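You operate a simulated robot arm through the tools that you are given. There is no shell and no other tool.

Carry out the task below with a simulated robot arm. There is one attempt and no reset: what you move stays moved.

## Task
Put the 22 bench coupler from the long bench top on top of the coil there and the 27 bench coupler on the right of the crate floor. Open the narrow drawer, take the brown roll of strap and leave it inside and shut the drawer again. Take the spacer on the top of the grading bench and put it away on the free end of the press bench. Press the meter button three times. Open the table drawer. The order is free.

The check looks at the end state, three seconds after you hand in, the way a careful person would. Anything else that was tipped, shoved, dropped, spilled or broken makes it a failure.

## Robot
A 7-joint arm with a two-finger parallel gripper on a trunk, on a base that moves. Base frame: it is fixed to the floor where the robot stands at the start and does not move with it; the origin is under the middle of the robot, x ahead of it, y to its left, z up; the surface under the hand at the start is at about z = 88. Units: cm, degrees, N and s.
With the tool pointing down near the work surface it reaches from about 26 to 72 cm from the robot's upright axis, wherever it stands. Its first joint turns from -166.0 to 166.0 degrees. Places, roughly: bench coupler [75, -25, 100]; brown roll of strap (6x6x3 cm) [-320, 190, 90]; coil [50, 25, 100]; free end of the press bench [-400, -40, 80]; jb narrow [60, 230, 70]; meter button [-160, 190, 80]; narrow drawer [50, 230, 70]; right of the crate floor (13x22 cm) [-132, -78, 74]; spacer (12x3x3 cm) [-320, 210, 90]; table drawer [-170, 150, 70]. Payload 1.57 kg.
The tool frame sits at the grasp point between the pads (the TCP): z along the fingers, y along the line on which they close. The tips reach 3 cm beyond it. Largest opening 8 cm; finger width 1.7, thickness 1.2; the body of the gripper, 4 by 8.2 cm, starts 8 cm behind the TCP.
Orientation is told as [roll, pitch, yaw] about the base's x, y, z axes, in that order, counted from this pose: with the fingers straight down and closing along the base's y, the tool's x points along the base's -x, its y along +y and its z along -z.

## Interface
- The arm moves only by the tool apply_moves. Its argument "steps" is text: rows parted by semicolons, each of 7 numbers parted by spaces: the opening, from 0 (shut) to 1 (fully open), then the shift along the base's x, y, z in cm, then the turn, a rotation vector about the base's x, y, z in degrees. In form: fingers dx dy dz ax ay az; .... A call has 1 to 20 rows; each row is the pose to reach, as a shift and turn from the pose commanded when the call began. Each row takes 0.2 s and may step no farther than 5 cm and 8.6 degrees from the row before; otherwise, or with a gripper value out of range, the whole call is refused. Where a pose cannot be reached the arm comes as near as it can. A force on the tool above 40 N (or 10 N above the force at the start of the call, whichever is more), or a blocked arm, ends the call early, and 0.2 s more pass. Each finger travels about 7.2 cm/s and halts on what it meets, pressing with about 27 N; the grip force reading is that of the motor and also rises with nothing between the fingers. The clock runs only during rows and for 0.2 s after the last one: add rows that repeat a pose to give the fingers time. It gives the time, the measured TCP pose, the force on the tool (base axes), the opening and the grip force at its end, in the units of the frame above (readings bear some noise), with the torque about the TCP (base axes, N m) and any sound that the robot's microphone picked up.
- Cameras (640 x 400 px; columns grow to the right, rows downward): "scene" is now at [-0.08, 13.69, 139.53]; the picture's right is [-0.03, -1.00, 0.00], its down [-0.56, 0.02, -0.83] and it looks along [0.83, -0.02, -0.56] (base axes); focal length 281 px, centre (320, 200). "wrist" rides on the gripper at [7.2, -0.7, -12.2] in the tool frame; the picture's right is [0.09, 1.00, 0.00], its down [-0.84, 0.08, -0.54] and it looks along [-0.54, 0.05, 0.84] (tool axes); focal length 238 px, centre (320, 200). There is no depth. A picture from a camera that has moved, and an enlarged one, comes with that camera's place and axes in the base frame and with its lens.
- camera(camera): a new picture of that camera. The clock stands still meanwhile.
- lift_body(by): slides the trunk up (or, below 0, down) by that many cm; the arm and the scene camera ride with it, the base frame stays. It gives what a move gives, with no picture.
- base_move(legs): drives the robot by 1 to 6 legs, each [ahead, left, turn to the left] in cm, cm and degrees, along the robot's own axes; the way and the turn of a leg run together, so that a leg with both is an arc; at most 150 cm and 180 degrees a leg. The arm and the cameras ride along, it lands a little off, and it stops where it bumps. It gives what a move gives.
- head_to(pan, tilt): turns the head with the scene camera to pan (to the left, within 86 degrees either way) and tilt (down, from -29 to 69), counted from straight ahead of the robot. It gives what a move gives.
- zoom(camera, box): a new picture of the part [left, top, right, bottom] of that camera's present view, enlarged. The clock stands still meanwhile.
- close_job(): hands the job in; it is judged then, once.

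Nothing tells you exact positions but the pictures and the camera data. Unless the task says otherwise, let go and move clear before handing in.

The tools are called after "Call:" as name(argument=value, ...) on one line, values as JSON. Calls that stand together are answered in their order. apply_moves: Moves the arm, as the interface text tells. Its arguments: {"type":"object","properties":{"steps":{"type":"string"}},"required":["steps"]} The other tools are called the same way: lift_body (by) moves the trunk up or down; base_move (legs) drives the base; head_to (pan, tilt) turns the head that bears the scene camera; camera (camera) takes a picture; zoom (camera, box) takes an enlarged picture of a part of a camera's view; close_job () hands the job in.

At the start:

```text
t: 0.0
tool_pos: [40.35, -17.01, 111.29]
tool_rot: [0.1, 0.0, -0.1]
force: [-0.2, 0.4, 0.0]
ft_torque: [0.01, 0.03, -0.01]
gripper_width: 7.99
grasp_force: 0.0
trunk travel left (down, up): [-5.0, 6.5]
robot x, y, heading: [-0.05, 0.16, -0.3]
head pan, tilt (commanded): [-1.6, 33.9]
```

scene: 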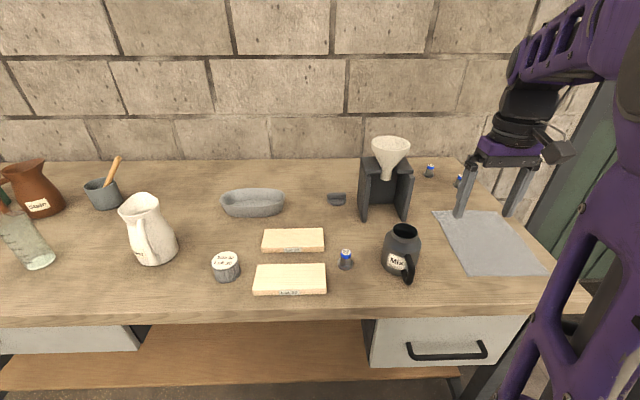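
wrist: 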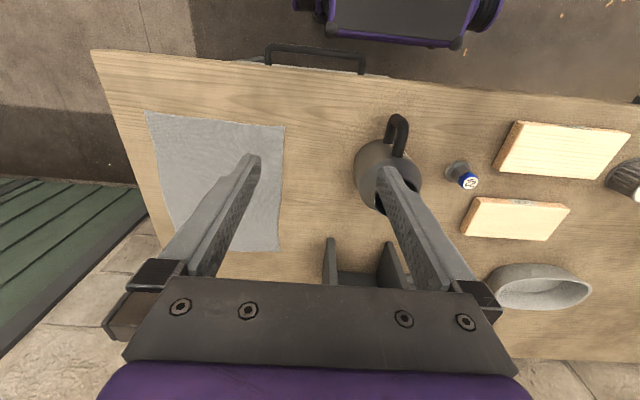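

I see a long bench with jugs, boxes, a pour-over stand, a mixing jug and several small blue-topped couplers. I'll look closer before moving anything.

Call:
zoom(camera="scene", box=[320, 120, 560, 280])

Call:
zoom(camera="scene", box=[190, 170, 380, 300])

Call:
zoom(camera="scene", box=[0, 140, 200, 280])

Call:
zoom(camera="scene", box=[400, 150, 480, 200])

```text
2.50 times, centred on (440, 200) of scene
camera zoom: at [-0.08, 13.69, 139.53], right [-0.03, -1.0, 0.0], down [-0.56, 0.02, -0.83], along [0.83, -0.02, -0.56], focal length 704 px, centre (20, 200)
```

zoom: 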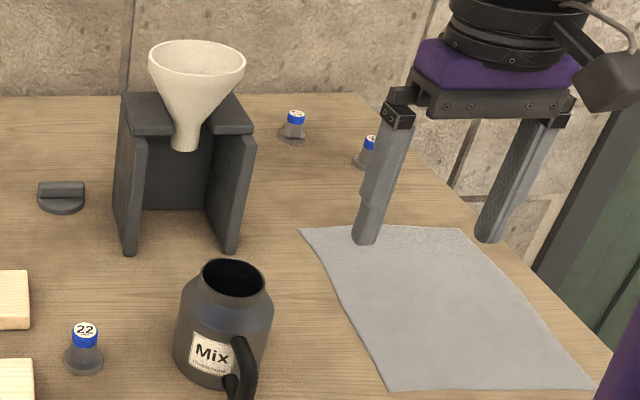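

```text
3.08 times, centred on (285, 235) of scene
camera zoom: at [-0.08, 13.69, 139.53], right [-0.03, -1.0, 0.0], down [-0.56, 0.02, -0.83], along [0.83, -0.02, -0.56], focal length 866 px, centre (428, 92)
```

zoom: 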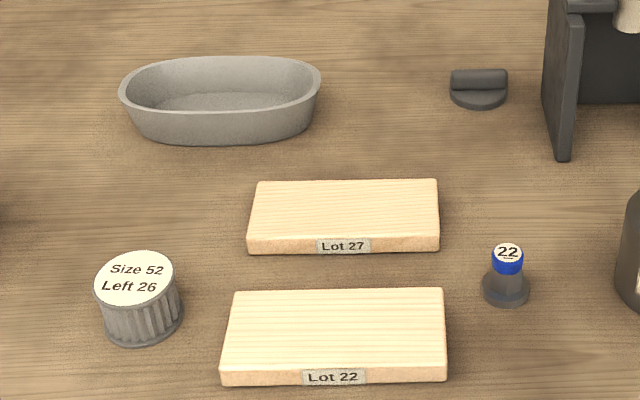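

```text
2.86 times, centred on (100, 210) of scene
camera zoom: at [-0.08, 13.69, 139.53], right [-0.03, -1.0, 0.0], down [-0.56, 0.02, -0.83], along [0.83, -0.02, -0.56], focal length 804 px, centre (949, 171)
```

zoom: 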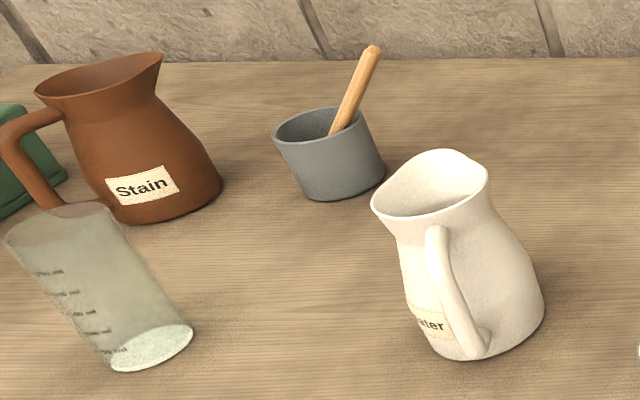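

```text
8.00 times, centred on (440, 175) of scene
camera zoom: at [-0.08, 13.69, 139.53], right [-0.03, -1.0, 0.0], down [-0.56, 0.02, -0.83], along [0.83, -0.02, -0.56], focal length 2251 px, centre (-640, 400)
```

zoom: 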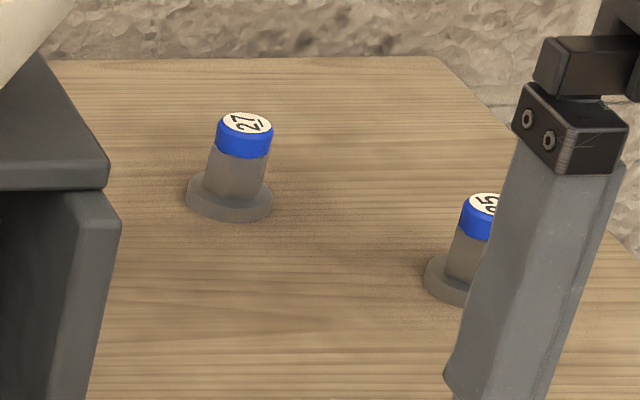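

The 22 coupler stands next to the boards, and the 27 coupler stands at the back right. The fluted reel labelled "Size 52 Left 26" looks like the coil. I'll look around the room next.

Call:
zoom(camera="scene", box=[195, 235, 259, 299])

Call:
head_to(pan=70, tilt=25)

Call:
camera(camera="scene")

Call:
head_to(pan=-80, tilt=25)

Call:
camera(camera="scene")

```text
6.25 times, centred on (227, 267) of scene
camera zoom: at [-0.08, 13.69, 139.53], right [-0.03, -1.0, 0.0], down [-0.56, 0.02, -0.83], along [0.83, -0.02, -0.56], focal length 1759 px, centre (901, -219)
```

zoom: 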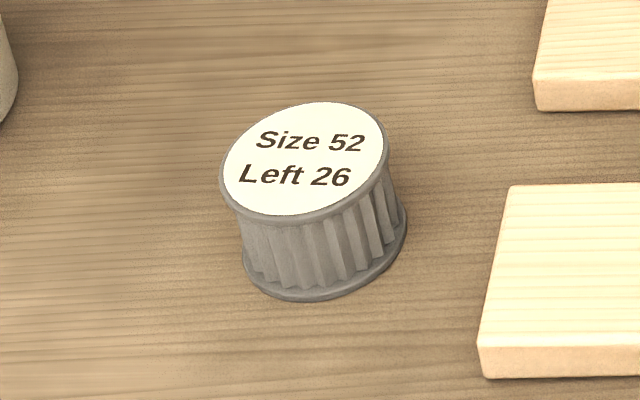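

```text
t: 1.4
tool_pos: [40.19, -16.94, 111.17]
tool_rot: [0.1, 0.0, 0.0]
force: [-0.7, 0.3, -0.1]
ft_torque: [0.03, -0.01, -0.01]
gripper_width: 7.99
grasp_force: 0.1
trunk travel left (down, up): [-5.0, 6.5]
robot x, y, heading: [-0.07, -0.04, 0.1]
head pan, tilt (commanded): [70.0, 25.0]
```

```text
taken
camera scene: at [-5.78, 22.6, 140.93], right [0.94, -0.34, 0.0], down [-0.14, -0.4, -0.91], along [0.31, 0.85, -0.42], focal length 281 px, centre (320, 200)
```

scene: 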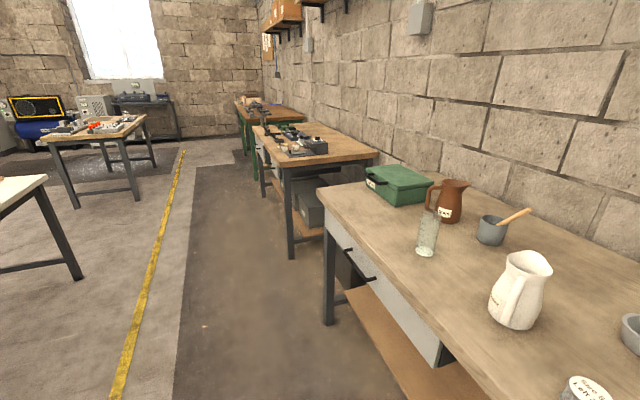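

```text
t: 3.8
tool_pos: [40.35, -17.06, 111.13]
tool_rot: [0.0, 0.0, 0.0]
force: [-0.9, 0.1, -0.1]
ft_torque: [0.0, 0.02, -0.01]
gripper_width: 8.0
grasp_force: 0.0
trunk travel left (down, up): [-5.0, 6.5]
robot x, y, heading: [-0.17, 0.22, 0.1]
head pan, tilt (commanded): [-80.0, 25.0]
```

```text
taken
camera scene: at [-7.34, 4.87, 140.93], right [-0.98, -0.17, 0.0], down [-0.07, 0.42, -0.91], along [0.16, -0.89, -0.42], focal length 281 px, centre (320, 200)
```

scene: 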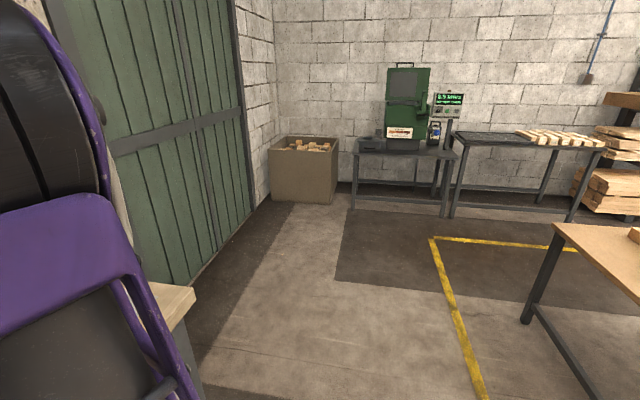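

The bench is ahead of me and there is open floor to its right. I'll bring the hand over the 22 coupler and coil for a closer look with the wrist camera.

Call:
head_to(pan=0, tilt=45)

Call:
apply_moves(steps="1 -1 4 0 0 0 0; 1 -2 8 0 0 0 0; 1 -3 12 0 0 0 0; 1 -4 16 0 0 0 0; 1 -4 20 0 0 0 0; 1 -4 24 0 0 0 0; 1 -4 27 0 0 0 0; 1 -4 30 0 0 0 0; 1 -4 30 0 0 0 0")

Call:
camera(camera="wrist")

Call:
camera(camera="scene")

```text
t: 5.3
tool_pos: [40.26, -16.93, 111.19]
tool_rot: [0.1, 0.1, 0.0]
force: [-1.2, -0.6, -0.1]
ft_torque: [-0.01, -0.04, 0.01]
gripper_width: 8.0
grasp_force: 0.0
trunk travel left (down, up): [-5.0, 6.5]
robot x, y, heading: [-0.02, -0.28, -0.2]
head pan, tilt (commanded): [0.0, 45.0]
```

```text
t: 7.3
tool_pos: [36.32, 13.19, 111.25]
tool_rot: [0.1, 0.2, 0.0]
force: [0.2, 0.3, 0.2]
ft_torque: [-0.01, -0.02, 0.03]
gripper_width: 7.98
grasp_force: 0.0
trunk travel left (down, up): [-5.0, 6.5]
robot x, y, heading: [0.39, 0.18, -0.0]
head pan, tilt (commanded): [0.0, 45.0]
```

```text
taken
camera wrist: at [29.17, 12.46, 123.62], right [-0.09, 1.0, 0.0], down [0.84, 0.08, 0.54], along [0.54, 0.05, -0.84], focal length 238 px, centre (320, 200)
```

wrist: 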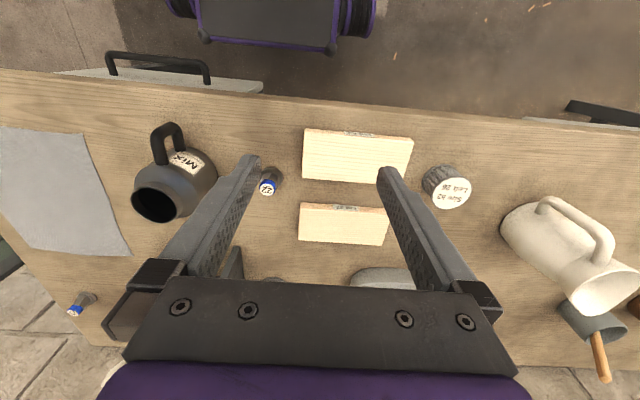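

```text
taken
camera scene: at [-1.17, 11.18, 138.08], right [-0.34, -0.94, 0.0], down [-0.65, 0.23, -0.72], along [0.68, -0.24, -0.69], focal length 281 px, centre (320, 200)
```

scene: 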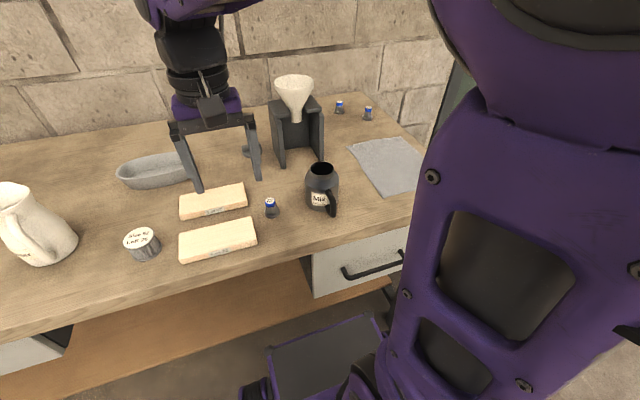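

The wrist view shows the 22 coupler, the boards and the coil. I'll zoom in for exact positions.

Call:
zoom(camera="wrist", box=[240, 150, 304, 214])

Call:
zoom(camera="wrist", box=[410, 150, 490, 220])

Call:
zoom(camera="scene", box=[110, 180, 290, 280])

Call:
zoom(camera="scene", box=[245, 185, 295, 225])

```text
6.25 times, centred on (272, 182) of wrist
camera zoom: at [29.17, 12.46, 123.62], right [-0.09, 1.0, 0.0], down [0.84, 0.08, 0.54], along [0.54, 0.05, -0.84], focal length 1490 px, centre (620, 312)
```

zoom: 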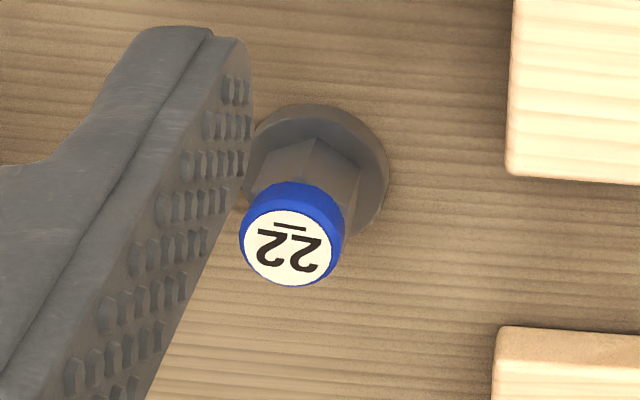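

```text
5.71 times, centred on (450, 185) of wrist
camera zoom: at [29.17, 12.46, 123.62], right [-0.09, 1.0, 0.0], down [0.84, 0.08, 0.54], along [0.54, 0.05, -0.84], focal length 1362 px, centre (-423, 286)
```

zoom: 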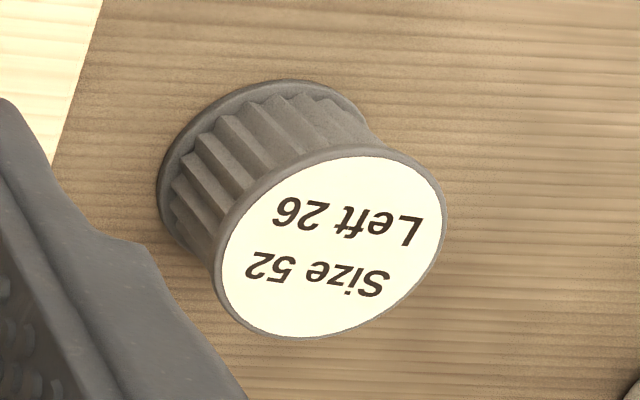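

```text
3.56 times, centred on (200, 230) of scene
camera zoom: at [-1.17, 11.18, 138.08], right [-0.34, -0.94, 0.0], down [-0.65, 0.23, -0.72], along [0.68, -0.24, -0.69], focal length 1001 px, centre (747, 93)
```

zoom: 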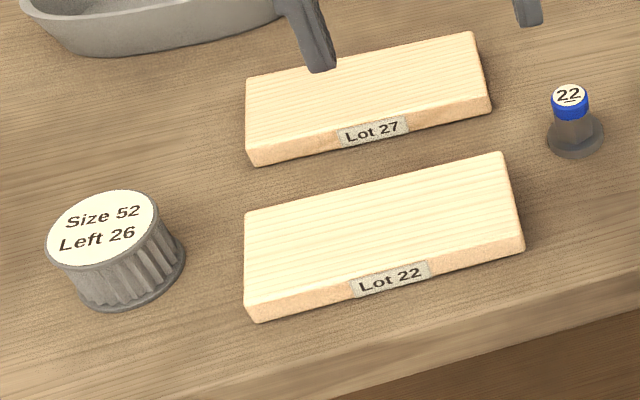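

```text
10.00 times, centred on (270, 205) of scene
camera zoom: at [-1.17, 11.18, 138.08], right [-0.34, -0.94, 0.0], down [-0.65, 0.23, -0.72], along [0.68, -0.24, -0.69], focal length 2814 px, centre (820, 150)
```

zoom: 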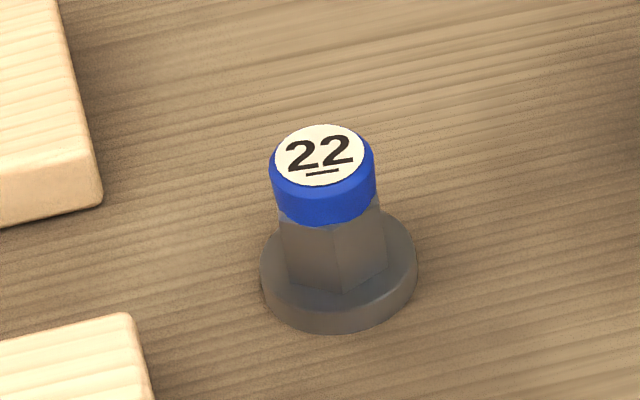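

I put the 22 coupler at about (47.9, 6.2), 4.5 cm tall, and the coil top at about (45.8, 34.2, 92.5). I'll move above the coupler with the opening narrowed so the fingers clear the boards.

Call:
apply_moves(steps="0.7 3 -2 0 0 0 0; 0.7 6 -4 0 0 0 0; 0.7 9 -6 0 0 0 0; 0.7 11.6 -6.95 -2 0 0 0; 0.7 11.6 -6.95 -6 0 0 0; 0.7 11.6 -6.95 -10 0 0 0; 0.7 11.6 -6.95 -10 0 0 0")

Call:
camera(camera="wrist")

Call:
camera(camera="scene")

```text
t: 8.9
tool_pos: [47.43, 6.23, 101.06]
tool_rot: [0.0, 0.0, -0.1]
force: [0.4, -0.5, -0.3]
ft_torque: [-0.01, 0.0, 0.01]
gripper_width: 5.62
grasp_force: 0.1
trunk travel left (down, up): [-5.0, 6.5]
robot x, y, heading: [0.23, 0.06, -0.1]
head pan, tilt (commanded): [0.0, 45.0]
```

```text
taken
camera wrist: at [40.26, 5.5, 113.39], right [-0.09, 1.0, 0.0], down [0.84, 0.08, 0.54], along [0.54, 0.05, -0.84], focal length 238 px, centre (320, 200)
```

wrist: 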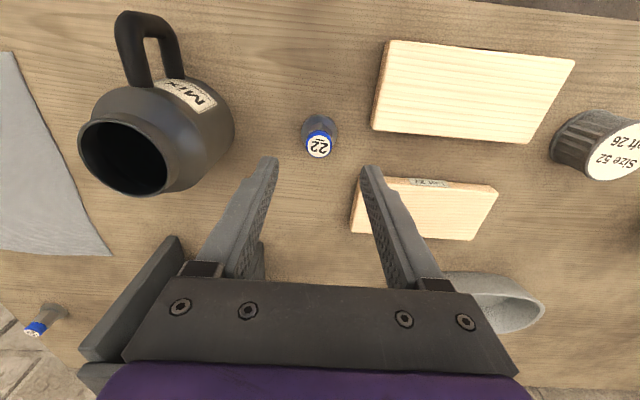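

```text
taken
camera scene: at [-0.8, 13.94, 137.87], right [0.0, -1.0, 0.0], down [-0.71, 0.0, -0.71], along [0.71, 0.0, -0.71], focal length 281 px, centre (320, 200)
```

scene: 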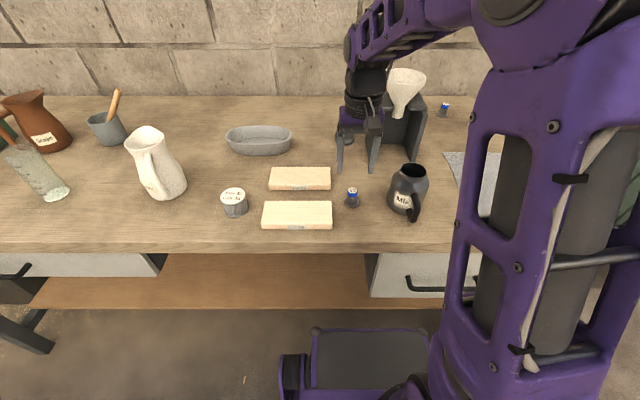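

The hand is almost above the coupler, which lies about 0.45 cm further ahead. I'll correct, descend and close.

Call:
apply_moves(steps="0.7 0.45 -0.15 0 0 0 0; 0.7 0.45 -0.15 -3 0 0 0; 0.7 0.45 -0.15 -6 0 0 0; 0.7 0.45 -0.15 -8.7 0 0 0; 0.7 0.45 -0.15 -8.7 0 0 0; 0.7 0.45 -0.15 -8.7 0 0 0")

Call:
camera(camera="wrist")

Call:
zoom(camera="scene", box=[300, 140, 440, 230])

```text
t: 10.3
tool_pos: [48.32, 5.75, 92.63]
tool_rot: [-0.1, -0.1, 0.0]
force: [-0.1, 0.6, -0.1]
ft_torque: [-0.02, -0.02, 0.0]
gripper_width: 5.59
grasp_force: 0.1
trunk travel left (down, up): [-5.0, 6.5]
robot x, y, heading: [-0.24, 0.13, 0.1]
head pan, tilt (commanded): [0.0, 45.0]
```

```text
taken
camera wrist: at [40.96, 5.03, 105.02], right [-0.09, 1.0, 0.0], down [0.84, 0.08, 0.54], along [0.54, 0.05, -0.84], focal length 238 px, centre (320, 200)
```

wrist: 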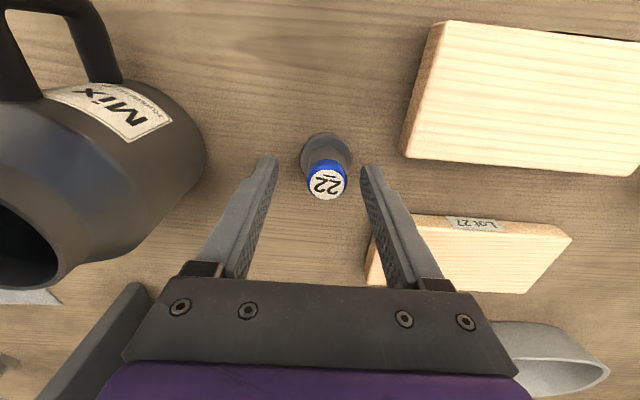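

```text
4.44 times, centred on (370, 185) of scene
camera zoom: at [-0.81, 13.94, 137.87], right [0.0, -1.0, 0.0], down [-0.71, 0.0, -0.71], along [0.71, 0.0, -0.71], focal length 1251 px, centre (98, 267)
```

zoom: 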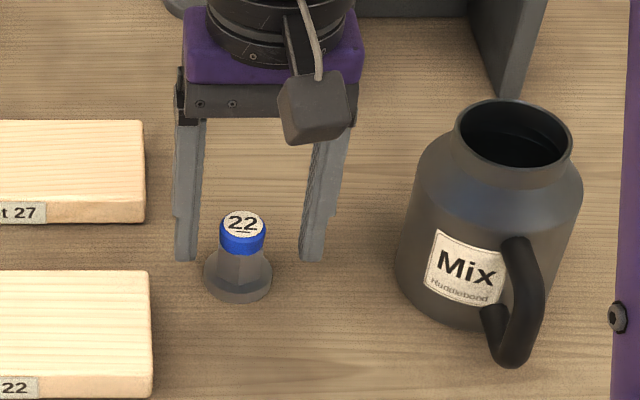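

The image shows the cap about 0.6 cm nearer and 0.3 cm to the left of the grasp point. I'll correct, close and then lift.

Call:
apply_moves(steps="0.7 -0.55 0.3 0 0 0 0; 0.7 -0.55 0.3 -0.5 0 0 0; 0.5 -0.55 0.3 -0.5 0 0 0; 0.3 -0.55 0.3 -0.5 0 0 0; 0 -0.55 0.3 -0.5 0 0 0; 0 -0.55 0.3 -0.5 0 0 0; 0 -0.55 0.3 -0.5 0 0 0; 0 -0.55 0.3 -0.5 0 0 0")

Call:
camera(camera="wrist")

Call:
zoom(camera="scene", box=[300, 140, 440, 230])

```text
t: 12.1
tool_pos: [47.67, 6.15, 92.09]
tool_rot: [-0.1, -0.1, 0.0]
force: [0.7, -0.2, 0.3]
ft_torque: [0.03, -0.02, 0.03]
gripper_width: 2.49
grasp_force: 27.1
trunk travel left (down, up): [-5.0, 6.5]
robot x, y, heading: [0.19, -0.02, 0.1]
head pan, tilt (commanded): [0.0, 45.0]
```

```text
taken
camera wrist: at [40.49, 5.36, 104.46], right [-0.09, 1.0, 0.0], down [0.84, 0.08, 0.54], along [0.54, 0.05, -0.84], focal length 238 px, centre (320, 200)
```

wrist: 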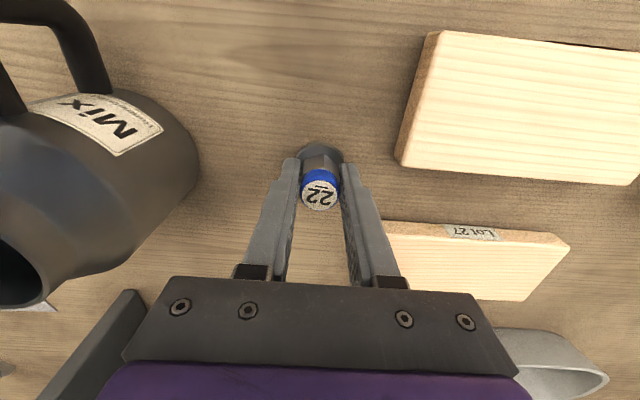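

```text
4.44 times, centred on (370, 185) of scene
camera zoom: at [-0.81, 13.94, 137.87], right [0.0, -1.0, 0.0], down [-0.71, 0.0, -0.71], along [0.71, 0.0, -0.71], focal length 1251 px, centre (98, 267)
```

zoom: 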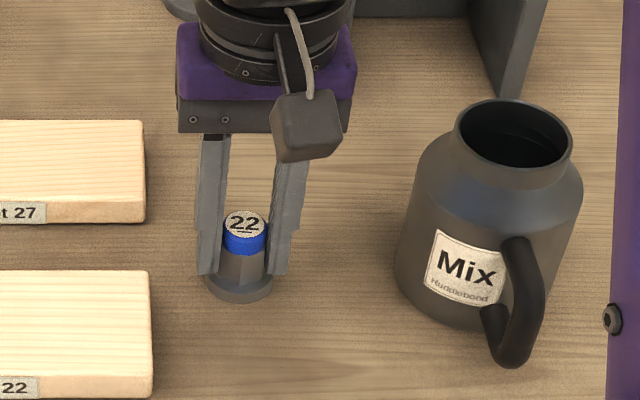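

The coupler is held with the fingers 2.5 cm apart. I'll lift it and carry it over the coil.

Call:
apply_moves(steps="0 0 0 3 0 0 0; 0 0 0 7 0 0 0; 0 0 0 11 0 0 0; 0 0 4 12 0 0 0; 0 -0.5 9 12 0 0 0; 0 -1 14 12 0 0 0; 0 -1.5 19 12 0 0 0; 0 -1.9 24 12 0 0 0; 0 -1.9 28 12 0 0 0; 0 -1.9 28 12 0 0 0; 0 -1.9 28 12 0 0 0")

Call:
camera(camera="wrist")

Call:
zoom(camera="scene", box=[170, 130, 330, 240])

```text
refused: row 5 steps farther than a row can; nothing moved
```

```text
taken
camera wrist: at [40.49, 5.36, 104.46], right [-0.09, 1.0, 0.0], down [0.84, 0.08, 0.54], along [0.54, 0.05, -0.84], focal length 238 px, centre (320, 200)
```

wrist: 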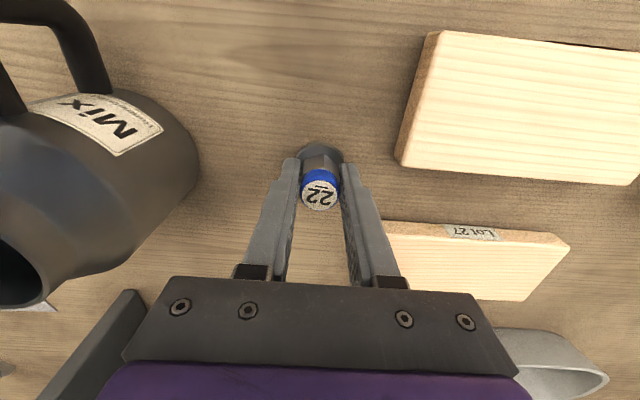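

```text
3.64 times, centred on (250, 185) of scene
camera zoom: at [-0.81, 13.94, 137.87], right [0.0, -1.0, 0.0], down [-0.71, 0.0, -0.71], along [0.71, 0.0, -0.71], focal length 1023 px, centre (574, 254)
```

zoom: 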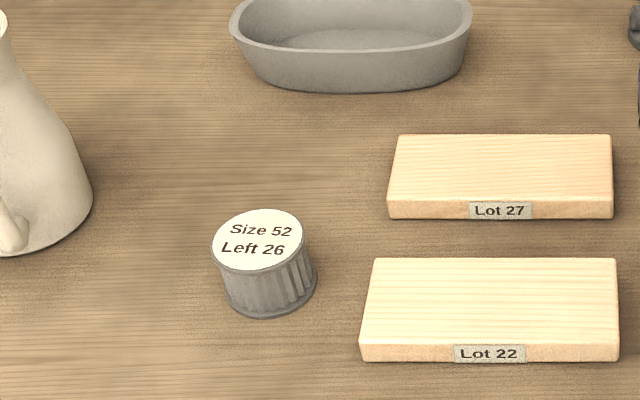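

The last call was refused because one row was a touch too long. I'll repeat it with shorter rows.

Call:
apply_moves(steps="0 0 0 3 0 0 0; 0 0 0 7 0 0 0; 0 0 0 11 0 0 0; 0 0 4 12 0 0 0; 0 -0.5 8.5 12 0 0 0; 0 -1 13 12 0 0 0; 0 -1.5 17.5 12 0 0 0; 0 -1.8 22 12 0 0 0; 0 -1.8 26 12 0 0 0; 0 -1.8 27.9 12 0 0 0; 0 -1.8 27.9 12 0 0 0; 0 -1.8 27.9 12 0 0 0")

Call:
camera(camera="wrist")

Call:
zoom(camera="scene", box=[170, 130, 330, 240])

```text
t: 14.7
tool_pos: [45.82, 34.14, 104.0]
tool_rot: [0.0, 0.0, 0.1]
force: [0.3, 0.7, -1.3]
ft_torque: [-0.03, 0.02, -0.01]
gripper_width: 2.48
grasp_force: 27.4
trunk travel left (down, up): [-5.0, 6.5]
robot x, y, heading: [0.36, -0.22, 0.1]
head pan, tilt (commanded): [0.0, 45.0]
```

```text
taken
camera wrist: at [38.6, 33.34, 116.36], right [-0.09, 1.0, 0.0], down [0.84, 0.08, 0.54], along [0.54, 0.05, -0.84], focal length 238 px, centre (320, 200)
```

wrist: 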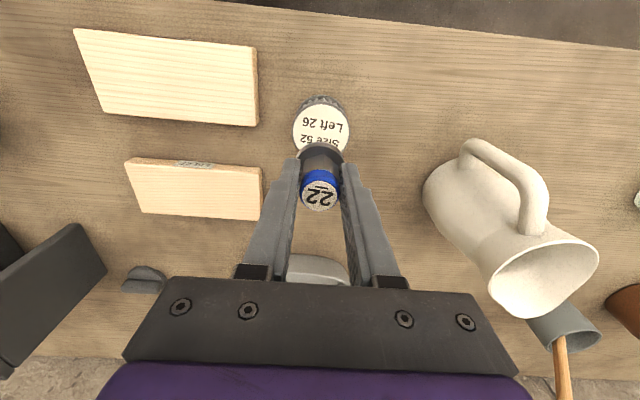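

```text
3.64 times, centred on (250, 185) of scene
camera zoom: at [-0.8, 13.94, 137.87], right [0.0, -1.0, 0.0], down [-0.71, 0.0, -0.71], along [0.71, 0.0, -0.71], focal length 1023 px, centre (574, 254)
```

zoom: 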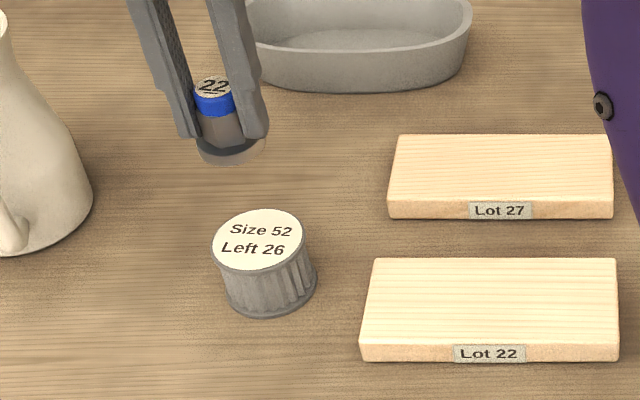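

The coupler hangs over the middle of the coil. I'll lower it most of the way, then look.

Call:
apply_moves(steps="0 -0.2 0 -2 0 0 0; 0 -0.2 0 -4 0 0 0; 0 -0.2 0 -5.5 0 0 0; 0 -0.2 0 -6.3 0 0 0; 0 -0.2 0 -6.3 0 0 0")

Call:
zoom(camera="scene", box=[170, 130, 330, 240])

Call:
zoom(camera="wrist", box=[240, 80, 400, 240])

```text
t: 15.9
tool_pos: [45.47, 34.27, 97.6]
tool_rot: [-0.1, 0.0, -0.1]
force: [-0.3, 0.0, -0.6]
ft_torque: [-0.01, 0.01, 0.01]
gripper_width: 2.46
grasp_force: 27.4
trunk travel left (down, up): [-5.0, 6.5]
robot x, y, heading: [0.18, 0.17, 0.1]
head pan, tilt (commanded): [0.0, 45.0]
```

```text
3.64 times, centred on (250, 185) of scene
camera zoom: at [-0.8, 13.94, 137.87], right [0.0, -1.0, 0.0], down [-0.71, 0.0, -0.71], along [0.71, 0.0, -0.71], focal length 1023 px, centre (574, 254)
```

zoom: 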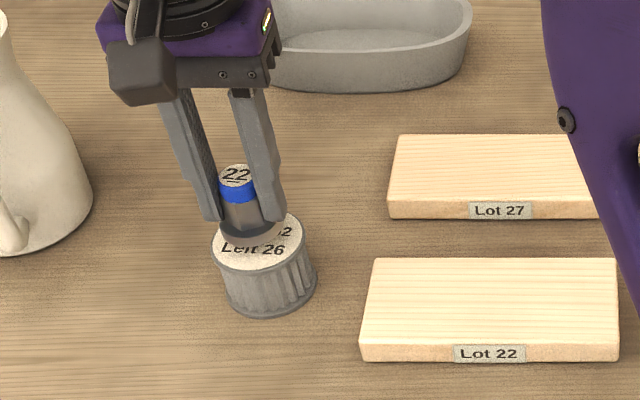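

```text
2.50 times, centred on (320, 160) of wrist
camera zoom: at [38.38, 33.5, 110.06], right [-0.09, 1.0, 0.0], down [0.84, 0.08, 0.54], along [0.54, 0.05, -0.84], focal length 596 px, centre (320, 300)
```

zoom: 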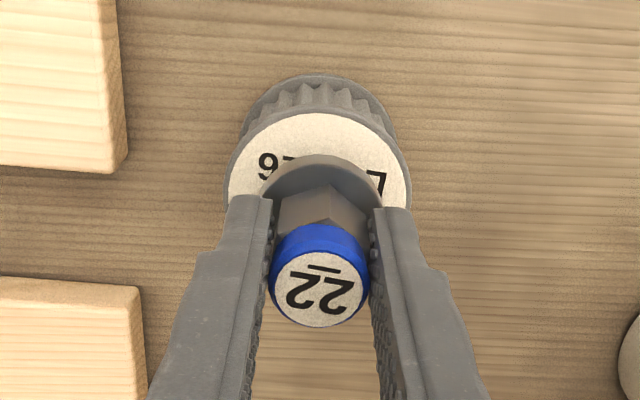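

There is a small gap left between the flange and the coil top. I'll lower gently in small steps.

Call:
apply_moves(steps="0 0 -0.15 -0.3 0 0 0; 0 0 -0.15 -0.6 0 0 0; 0 0 -0.15 -0.6 0 0 0")

Call:
zoom(camera="scene", box=[210, 160, 290, 220])

```text
t: 16.7
tool_pos: [45.66, 33.94, 97.06]
tool_rot: [0.0, 0.0, 0.0]
force: [0.5, -0.3, -0.4]
ft_torque: [0.0, 0.02, -0.03]
gripper_width: 2.5
grasp_force: 26.8
trunk travel left (down, up): [-5.0, 6.5]
robot x, y, heading: [0.24, 0.28, -0.1]
head pan, tilt (commanded): [0.0, 45.0]
```

```text
6.67 times, centred on (250, 190) of scene
camera zoom: at [-0.8, 13.94, 137.87], right [0.0, -1.0, 0.0], down [-0.71, 0.0, -0.71], along [0.71, 0.0, -0.71], focal length 1876 px, centre (787, 267)
```

zoom: 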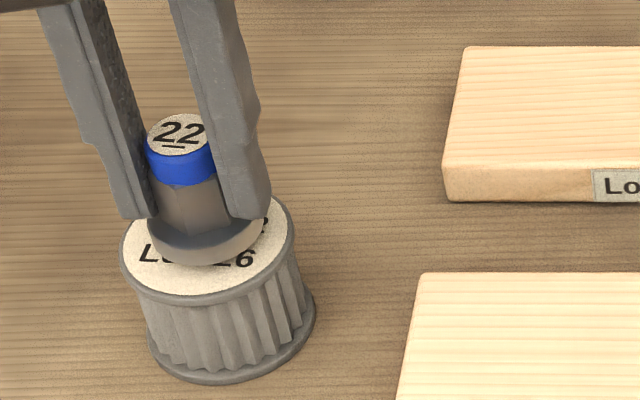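

It is centred over the coil. I'll keep lowering until I feel contact.

Call:
apply_moves(steps="0 0 0 -0.2 0 0 0; 0 0 0 -0.4 0 0 0; 0 0 0 -0.4 0 0 0")

Call:
zoom(camera="scene", box=[210, 160, 290, 220])

```text
t: 17.5
tool_pos: [45.75, 34.08, 96.68]
tool_rot: [0.0, -0.1, 0.0]
force: [-0.2, -0.8, -0.9]
ft_torque: [0.0, 0.01, 0.0]
gripper_width: 2.49
grasp_force: 27.2
trunk travel left (down, up): [-5.0, 6.5]
robot x, y, heading: [-0.08, 0.27, 0.2]
head pan, tilt (commanded): [0.0, 45.0]
```

```text
6.67 times, centred on (250, 190) of scene
camera zoom: at [-0.8, 13.94, 137.87], right [0.0, -1.0, 0.0], down [-0.71, 0.0, -0.71], along [0.71, 0.0, -0.71], focal length 1876 px, centre (787, 267)
```

zoom: 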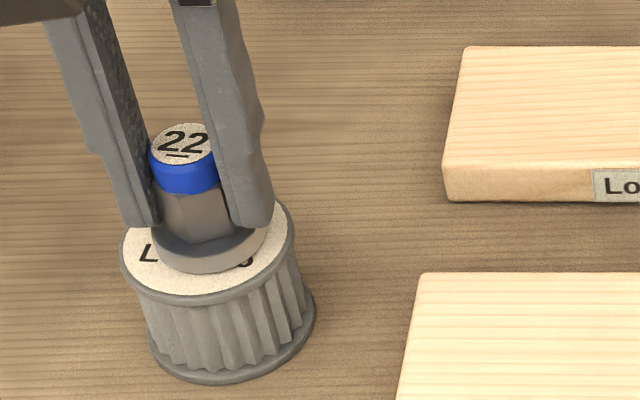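

Call:
apply_moves(steps="0 0 0 -0.15 0 0 0; 0 0 0 -0.3 0 0 0; 0 0 0 -0.45 0 0 0; 0 0 0 -0.45 0 0 0")

Call:
zoom(camera="scene", box=[210, 160, 290, 220])

```text
t: 18.5
tool_pos: [45.65, 34.04, 96.53]
tool_rot: [0.2, -0.3, -0.1]
force: [2.0, 1.6, 19.8]
ft_torque: [-0.08, -0.01, 0.01]
gripper_width: 2.49
grasp_force: 27.3
trunk travel left (down, up): [-5.0, 6.5]
robot x, y, heading: [0.15, -0.14, 0.1]
head pan, tilt (commanded): [0.0, 45.0]
```

```text
6.67 times, centred on (250, 190) of scene
camera zoom: at [-0.89, 13.87, 137.91], right [0.0, -1.0, 0.0], down [-0.71, 0.0, -0.71], along [0.71, 0.0, -0.71], focal length 1876 px, centre (787, 267)
```

zoom: 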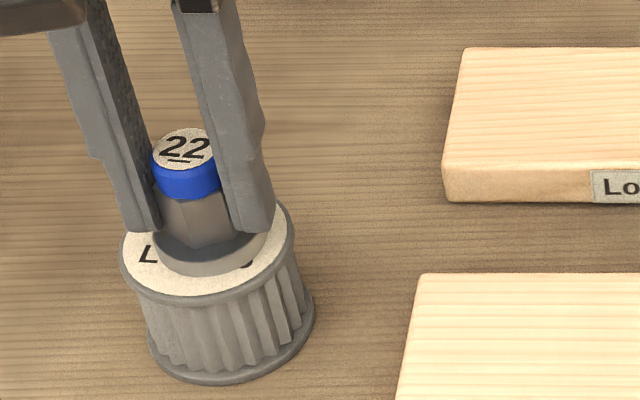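

The coupler is in contact with the coil. I'll ease off slightly, open and withdraw straight up.

Call:
apply_moves(steps="0 0 0 0.2 0 0 0; 0.35 0 0 0.2 0 0 0; 0.45 0 0 0.2 0 0 0; 0.55 0 0 0.2 0 0 0; 0.65 0 0 0.2 0 0 0; 0.65 0 0 0.2 0 0 0; 0.65 0 0 3 0 0 0; 0.65 0 0 7 0 0 0; 0.65 0 0 11 0 0 0; 0.65 0 0 15 0 0 0; 0.65 -3 -3 15 0 0 0; 0.65 -3 -7 15 0 0 0; 0.65 -3 -7 15 0 0 0")

Call:
zoom(camera="scene", box=[170, 130, 330, 240])

Call:
camera(camera="wrist")

```text
t: 21.3
tool_pos: [42.9, 26.98, 111.3]
tool_rot: [0.0, 0.0, -0.1]
force: [-0.4, -0.4, 0.2]
ft_torque: [0.01, -0.01, 0.01]
gripper_width: 5.2
grasp_force: 0.1
trunk travel left (down, up): [-5.0, 6.5]
robot x, y, heading: [-0.14, 0.0, 0.2]
head pan, tilt (commanded): [0.0, 45.0]
```

```text
3.64 times, centred on (250, 185) of scene
camera zoom: at [-0.81, 13.93, 137.88], right [0.0, -1.0, 0.0], down [-0.71, 0.0, -0.71], along [0.71, 0.0, -0.71], focal length 1023 px, centre (574, 254)
```

zoom: 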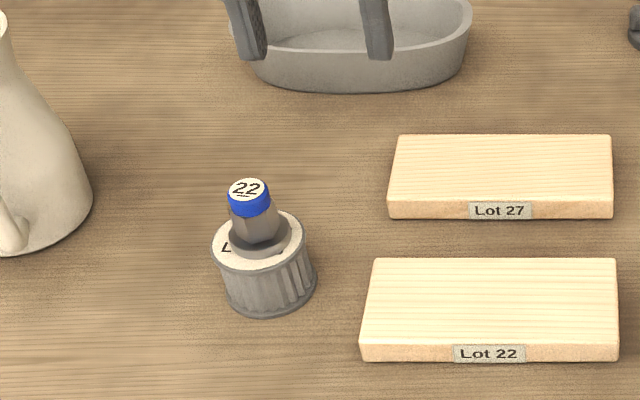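

```text
taken
camera wrist: at [35.58, 26.15, 123.71], right [-0.09, 1.0, 0.0], down [0.84, 0.08, 0.54], along [0.54, 0.05, -0.84], focal length 238 px, centre (320, 200)
```

wrist: 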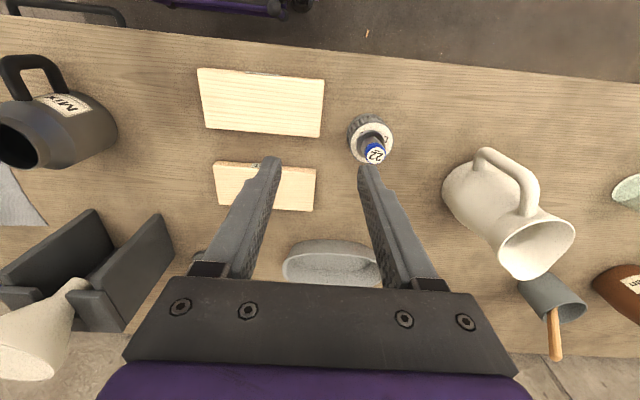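

The 22 coupler stands on the coil. I'll tuck the arm in and look at the floor on the right before driving there for the 27 coupler.

Call:
apply_moves(steps="0.7 -3 -3 2 0 0 0; 0.7 -6 -6 4 0 0 0; 0.7 -9 -9 6 0 0 0; 0.7 -11 -13 7 0 0 0; 0.7 -12.5 -17 8 0 0 0; 0.7 -12.5 -21 8 0 0 0; 0.7 -12.5 -25 8 0 0 0; 0.7 -12.5 -27 8 0 0 0")

Call:
head_to(pan=-60, tilt=45)

Call:
camera(camera="scene")

Call:
head_to(pan=-86, tilt=25)

Call:
camera(camera="scene")

```text
t: 23.1
tool_pos: [29.87, 1.74, 119.95]
tool_rot: [0.1, -1.1, 4.3]
force: [-0.4, -0.8, -0.3]
ft_torque: [-0.02, 0.04, -0.04]
gripper_width: 5.6
grasp_force: 0.1
trunk travel left (down, up): [-5.0, 6.5]
robot x, y, heading: [-0.15, 0.1, 0.0]
head pan, tilt (commanded): [0.0, 45.0]
```

```text
t: 24.4
tool_pos: [29.84, 1.03, 120.11]
tool_rot: [0.2, -1.3, 2.6]
force: [-0.5, 0.1, -0.3]
ft_torque: [-0.01, -0.04, 0.01]
gripper_width: 5.59
grasp_force: 0.0
trunk travel left (down, up): [-5.0, 6.5]
robot x, y, heading: [0.37, 0.02, -0.2]
head pan, tilt (commanded): [-60.0, 45.0]
```

```text
taken
camera scene: at [-5.65, 7.14, 136.98], right [-0.9, -0.44, 0.0], down [-0.34, 0.7, -0.62], along [0.27, -0.56, -0.78], focal length 281 px, centre (320, 200)
```

scene: 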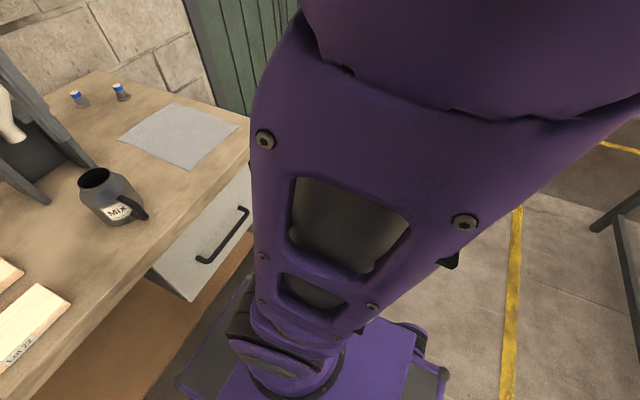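

```text
t: 25.3
tool_pos: [30.3, -0.24, 119.37]
tool_rot: [0.0, 0.1, -0.1]
force: [-0.2, -0.1, 0.0]
ft_torque: [0.0, -0.01, 0.01]
gripper_width: 5.6
grasp_force: 0.0
trunk travel left (down, up): [-5.0, 6.5]
robot x, y, heading: [0.1, -0.44, -0.0]
head pan, tilt (commanded): [-85.9, 25.0]
```

```text
taken
camera scene: at [-8.29, 4.75, 140.92], right [-1.0, -0.07, 0.0], down [-0.03, 0.42, -0.91], along [0.06, -0.9, -0.42], focal length 281 px, centre (320, 200)
```

scene: 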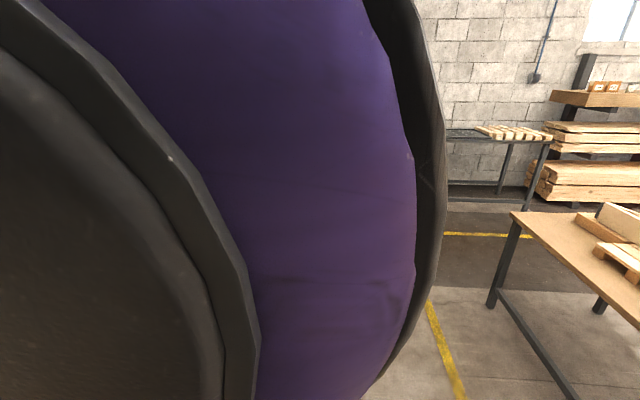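

The floor to the right is clear. I'll back off, strafe right, then drive up alongside the bench's right end and turn to face it.

Call:
base_move(legs=[[-30, 0, 0], [0, -92, 0]])

Call:
head_to(pan=0, tilt=30)

Call:
camera(camera="scene")

```text
t: 36.3
tool_pos: [-0.89, -93.23, 119.34]
tool_rot: [0.0, -0.1, -0.3]
force: [0.4, -0.9, -0.8]
ft_torque: [0.0, -0.02, -0.04]
gripper_width: 5.59
grasp_force: 0.1
trunk travel left (down, up): [-5.0, 6.5]
robot x, y, heading: [-30.88, -93.07, -0.3]
head pan, tilt (commanded): [-85.9, 25.0]
```

```text
t: 37.9
tool_pos: [-0.74, -93.25, 119.26]
tool_rot: [0.0, 0.3, -0.2]
force: [0.3, 0.6, 0.5]
ft_torque: [0.0, -0.03, 0.02]
gripper_width: 5.6
grasp_force: 0.1
trunk travel left (down, up): [-5.0, 6.5]
robot x, y, heading: [-31.23, -93.05, -0.0]
head pan, tilt (commanded): [0.0, 30.0]
```

```text
taken
camera scene: at [-34.91, -86.5, 140.73], right [-0.83, -0.55, 0.0], down [-0.24, 0.37, -0.9], along [0.49, -0.75, -0.44], focal length 281 px, centre (320, 200)
```

scene: 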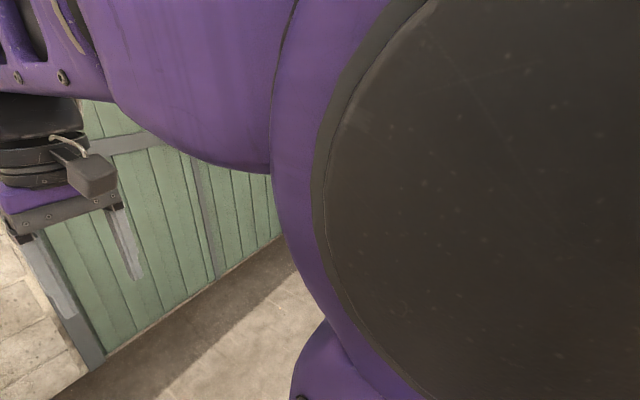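

Call:
head_to(pan=0, tilt=30)

Call:
camera(camera="scene")

```text
t: 38.5
tool_pos: [-0.67, -93.3, 119.26]
tool_rot: [0.0, 0.2, -0.2]
force: [0.9, -0.9, 0.0]
ft_torque: [-0.01, 0.0, -0.01]
gripper_width: 5.59
grasp_force: 0.0
trunk travel left (down, up): [-5.0, 6.5]
robot x, y, heading: [-31.34, -92.68, -0.3]
head pan, tilt (commanded): [0.0, 30.0]
```

```text
taken
camera scene: at [-34.91, -86.5, 140.74], right [-0.83, -0.55, 0.0], down [-0.24, 0.37, -0.9], along [0.49, -0.75, -0.44], focal length 281 px, centre (320, 200)
```

scene: 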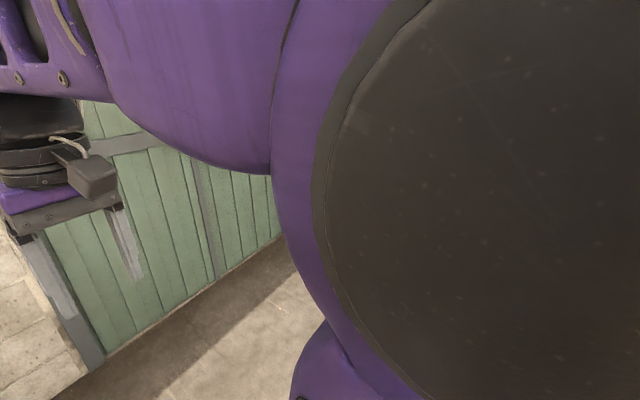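

The head seems to be held up by the arm's elbow. I'll shift the hand forward and right, as at the start, to free it.

Call:
apply_moves(steps="0.7 3 -4 0 0 0 0; 0.7 6 -8 0 0 0 0; 0.7 9 -12 0 0 0 0; 0.7 10 -16 0 0 0 0; 0.7 10 -18 0 0 0 0")

Call:
head_to(pan=0, tilt=30)

Call:
camera(camera="scene")

```text
t: 39.7
tool_pos: [9.18, -111.33, 119.59]
tool_rot: [0.0, -0.2, -0.3]
force: [0.4, 0.8, -0.6]
ft_torque: [0.03, 0.0, 0.0]
gripper_width: 5.6
grasp_force: 0.1
trunk travel left (down, up): [-5.0, 6.5]
robot x, y, heading: [-31.17, -93.05, -0.2]
head pan, tilt (commanded): [0.0, 30.0]
```

```text
t: 40.3
tool_pos: [9.14, -111.26, 119.35]
tool_rot: [-0.1, 0.0, -0.2]
force: [0.3, 0.5, -0.1]
ft_torque: [-0.01, -0.01, -0.01]
gripper_width: 5.59
grasp_force: 0.0
trunk travel left (down, up): [-5.0, 6.5]
robot x, y, heading: [-30.82, -92.77, -0.1]
head pan, tilt (commanded): [0.0, 30.0]
```

```text
taken
camera scene: at [-30.92, -78.88, 140.13], right [0.0, -1.0, 0.0], down [-0.5, 0.0, -0.87], along [0.87, 0.0, -0.5], focal length 281 px, centre (320, 200)
```

scene: 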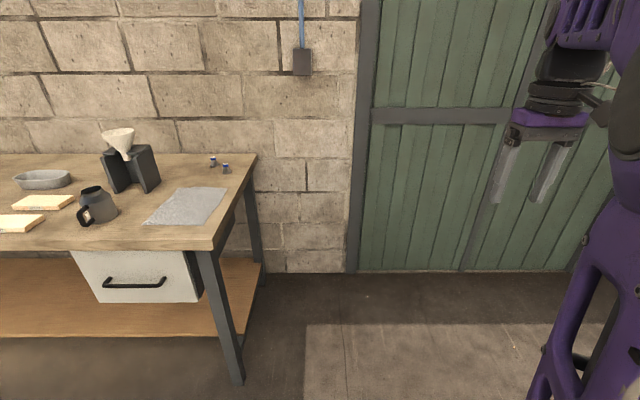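

The bench's right end is at y about -47 and the wall at x about 107. I'll turn left here, clear of the wall, then slide sideways along the bench end.

Call:
base_move(legs=[[0, 0, 90], [0, -95, 0]])

Call:
head_to(pan=-15, tilt=35)

Call:
camera(camera="scene")

Call:
camera(camera="wrist")

```text
t: 54.0
tool_pos: [85.41, -51.94, 119.41]
tool_rot: [-0.1, 0.0, 90.0]
force: [0.1, -0.5, 0.0]
ft_torque: [-0.01, -0.01, -0.03]
gripper_width: 5.59
grasp_force: 0.0
trunk travel left (down, up): [-5.0, 6.5]
robot x, y, heading: [67.2, -91.83, 89.8]
head pan, tilt (commanded): [0.0, 30.0]
```

```text
t: 54.8
tool_pos: [85.23, -51.83, 119.5]
tool_rot: [-0.1, 0.0, 90.0]
force: [0.4, 0.8, -0.1]
ft_torque: [-0.01, 0.02, 0.03]
gripper_width: 5.58
grasp_force: 0.0
trunk travel left (down, up): [-5.0, 6.5]
robot x, y, heading: [67.3, -92.18, 89.9]
head pan, tilt (commanded): [-15.0, 35.0]
```

```text
taken
camera scene: at [55.53, -92.79, 139.36], right [0.97, -0.26, 0.0], down [-0.15, -0.55, -0.82], along [0.21, 0.79, -0.57], focal length 281 px, centre (320, 200)
```

scene: 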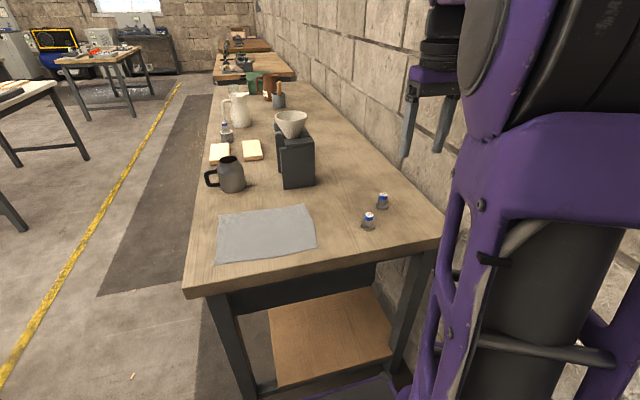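

```text
taken
camera wrist: at [86.01, -59.16, 131.82], right [-1.0, -0.09, 0.0], down [-0.08, 0.84, 0.54], along [-0.05, 0.54, -0.84], focal length 238 px, centre (320, 200)
```

wrist: 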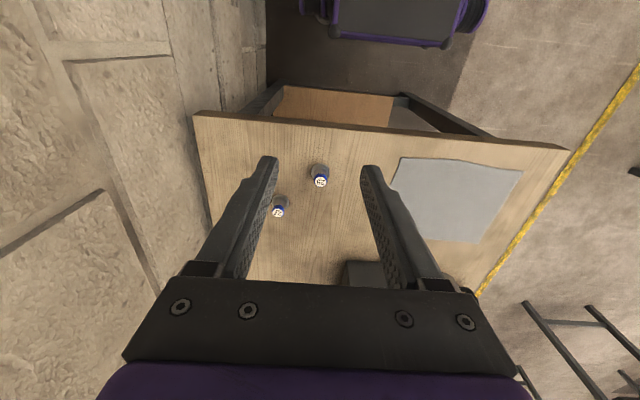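

Call:
zoom(camera="wrist", box=[250, 140, 350, 230])

Call:
zoom(camera="scene", box=[340, 175, 420, 240])

```text
4.44 times, centred on (300, 185) of wrist
camera zoom: at [86.01, -59.16, 131.82], right [-1.0, -0.09, 0.0], down [-0.08, 0.84, 0.54], along [-0.05, 0.54, -0.84], focal length 1059 px, centre (409, 267)
```

zoom: 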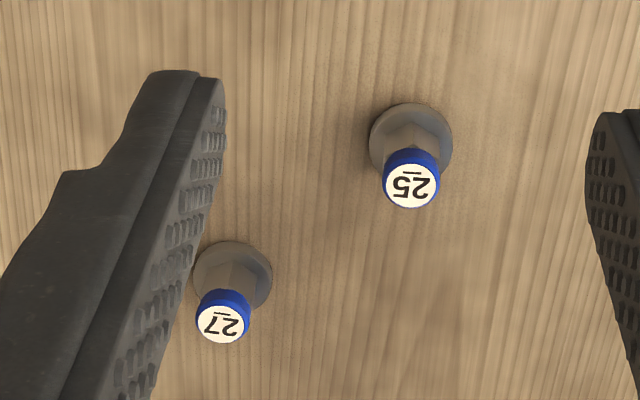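

```text
6.15 times, centred on (380, 208) of scene
camera zoom: at [55.53, -92.79, 139.36], right [0.97, -0.26, 0.0], down [-0.15, -0.55, -0.82], along [0.21, 0.79, -0.57], focal length 1732 px, centre (-49, 154)
```

zoom: 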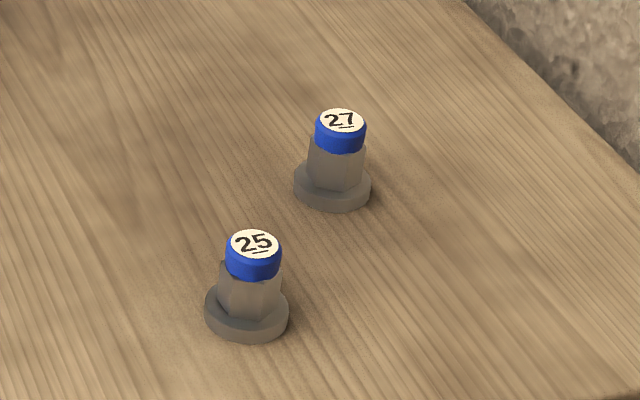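

The 27 coupler is at about (92.0, -30.1), with the 25 coupler safely apart at (84, -38). I'll move the hand over the 27.

Call:
apply_moves(steps="0.7 1.3 4.4 -2 0 0 0; 0.7 2.6 8.8 -4 0 0 0; 0.7 4 13.2 -6 0 0 0; 0.7 5.3 17.5 -8 0 0 0; 0.7 6.7 21.8 -9 0 0 0; 0.7 6.7 21.8 -13 0 0 0; 0.7 6.7 21.8 -17 0 0 0; 0.7 6.7 21.8 -17 0 0 0; 0.7 6.7 21.8 -17 0 0 0")

Call:
camera(camera="wrist")

```text
refused: row 3 steps farther than a row can; nothing moved
```

```text
taken
camera wrist: at [86.01, -59.16, 131.82], right [-1.0, -0.09, 0.0], down [-0.08, 0.84, 0.54], along [-0.05, 0.54, -0.84], focal length 238 px, centre (320, 200)
```

wrist: 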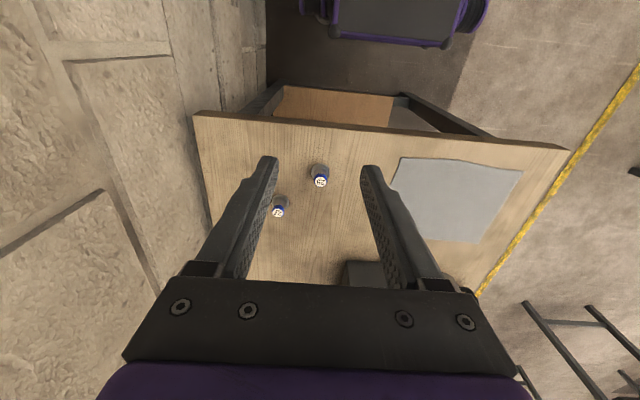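

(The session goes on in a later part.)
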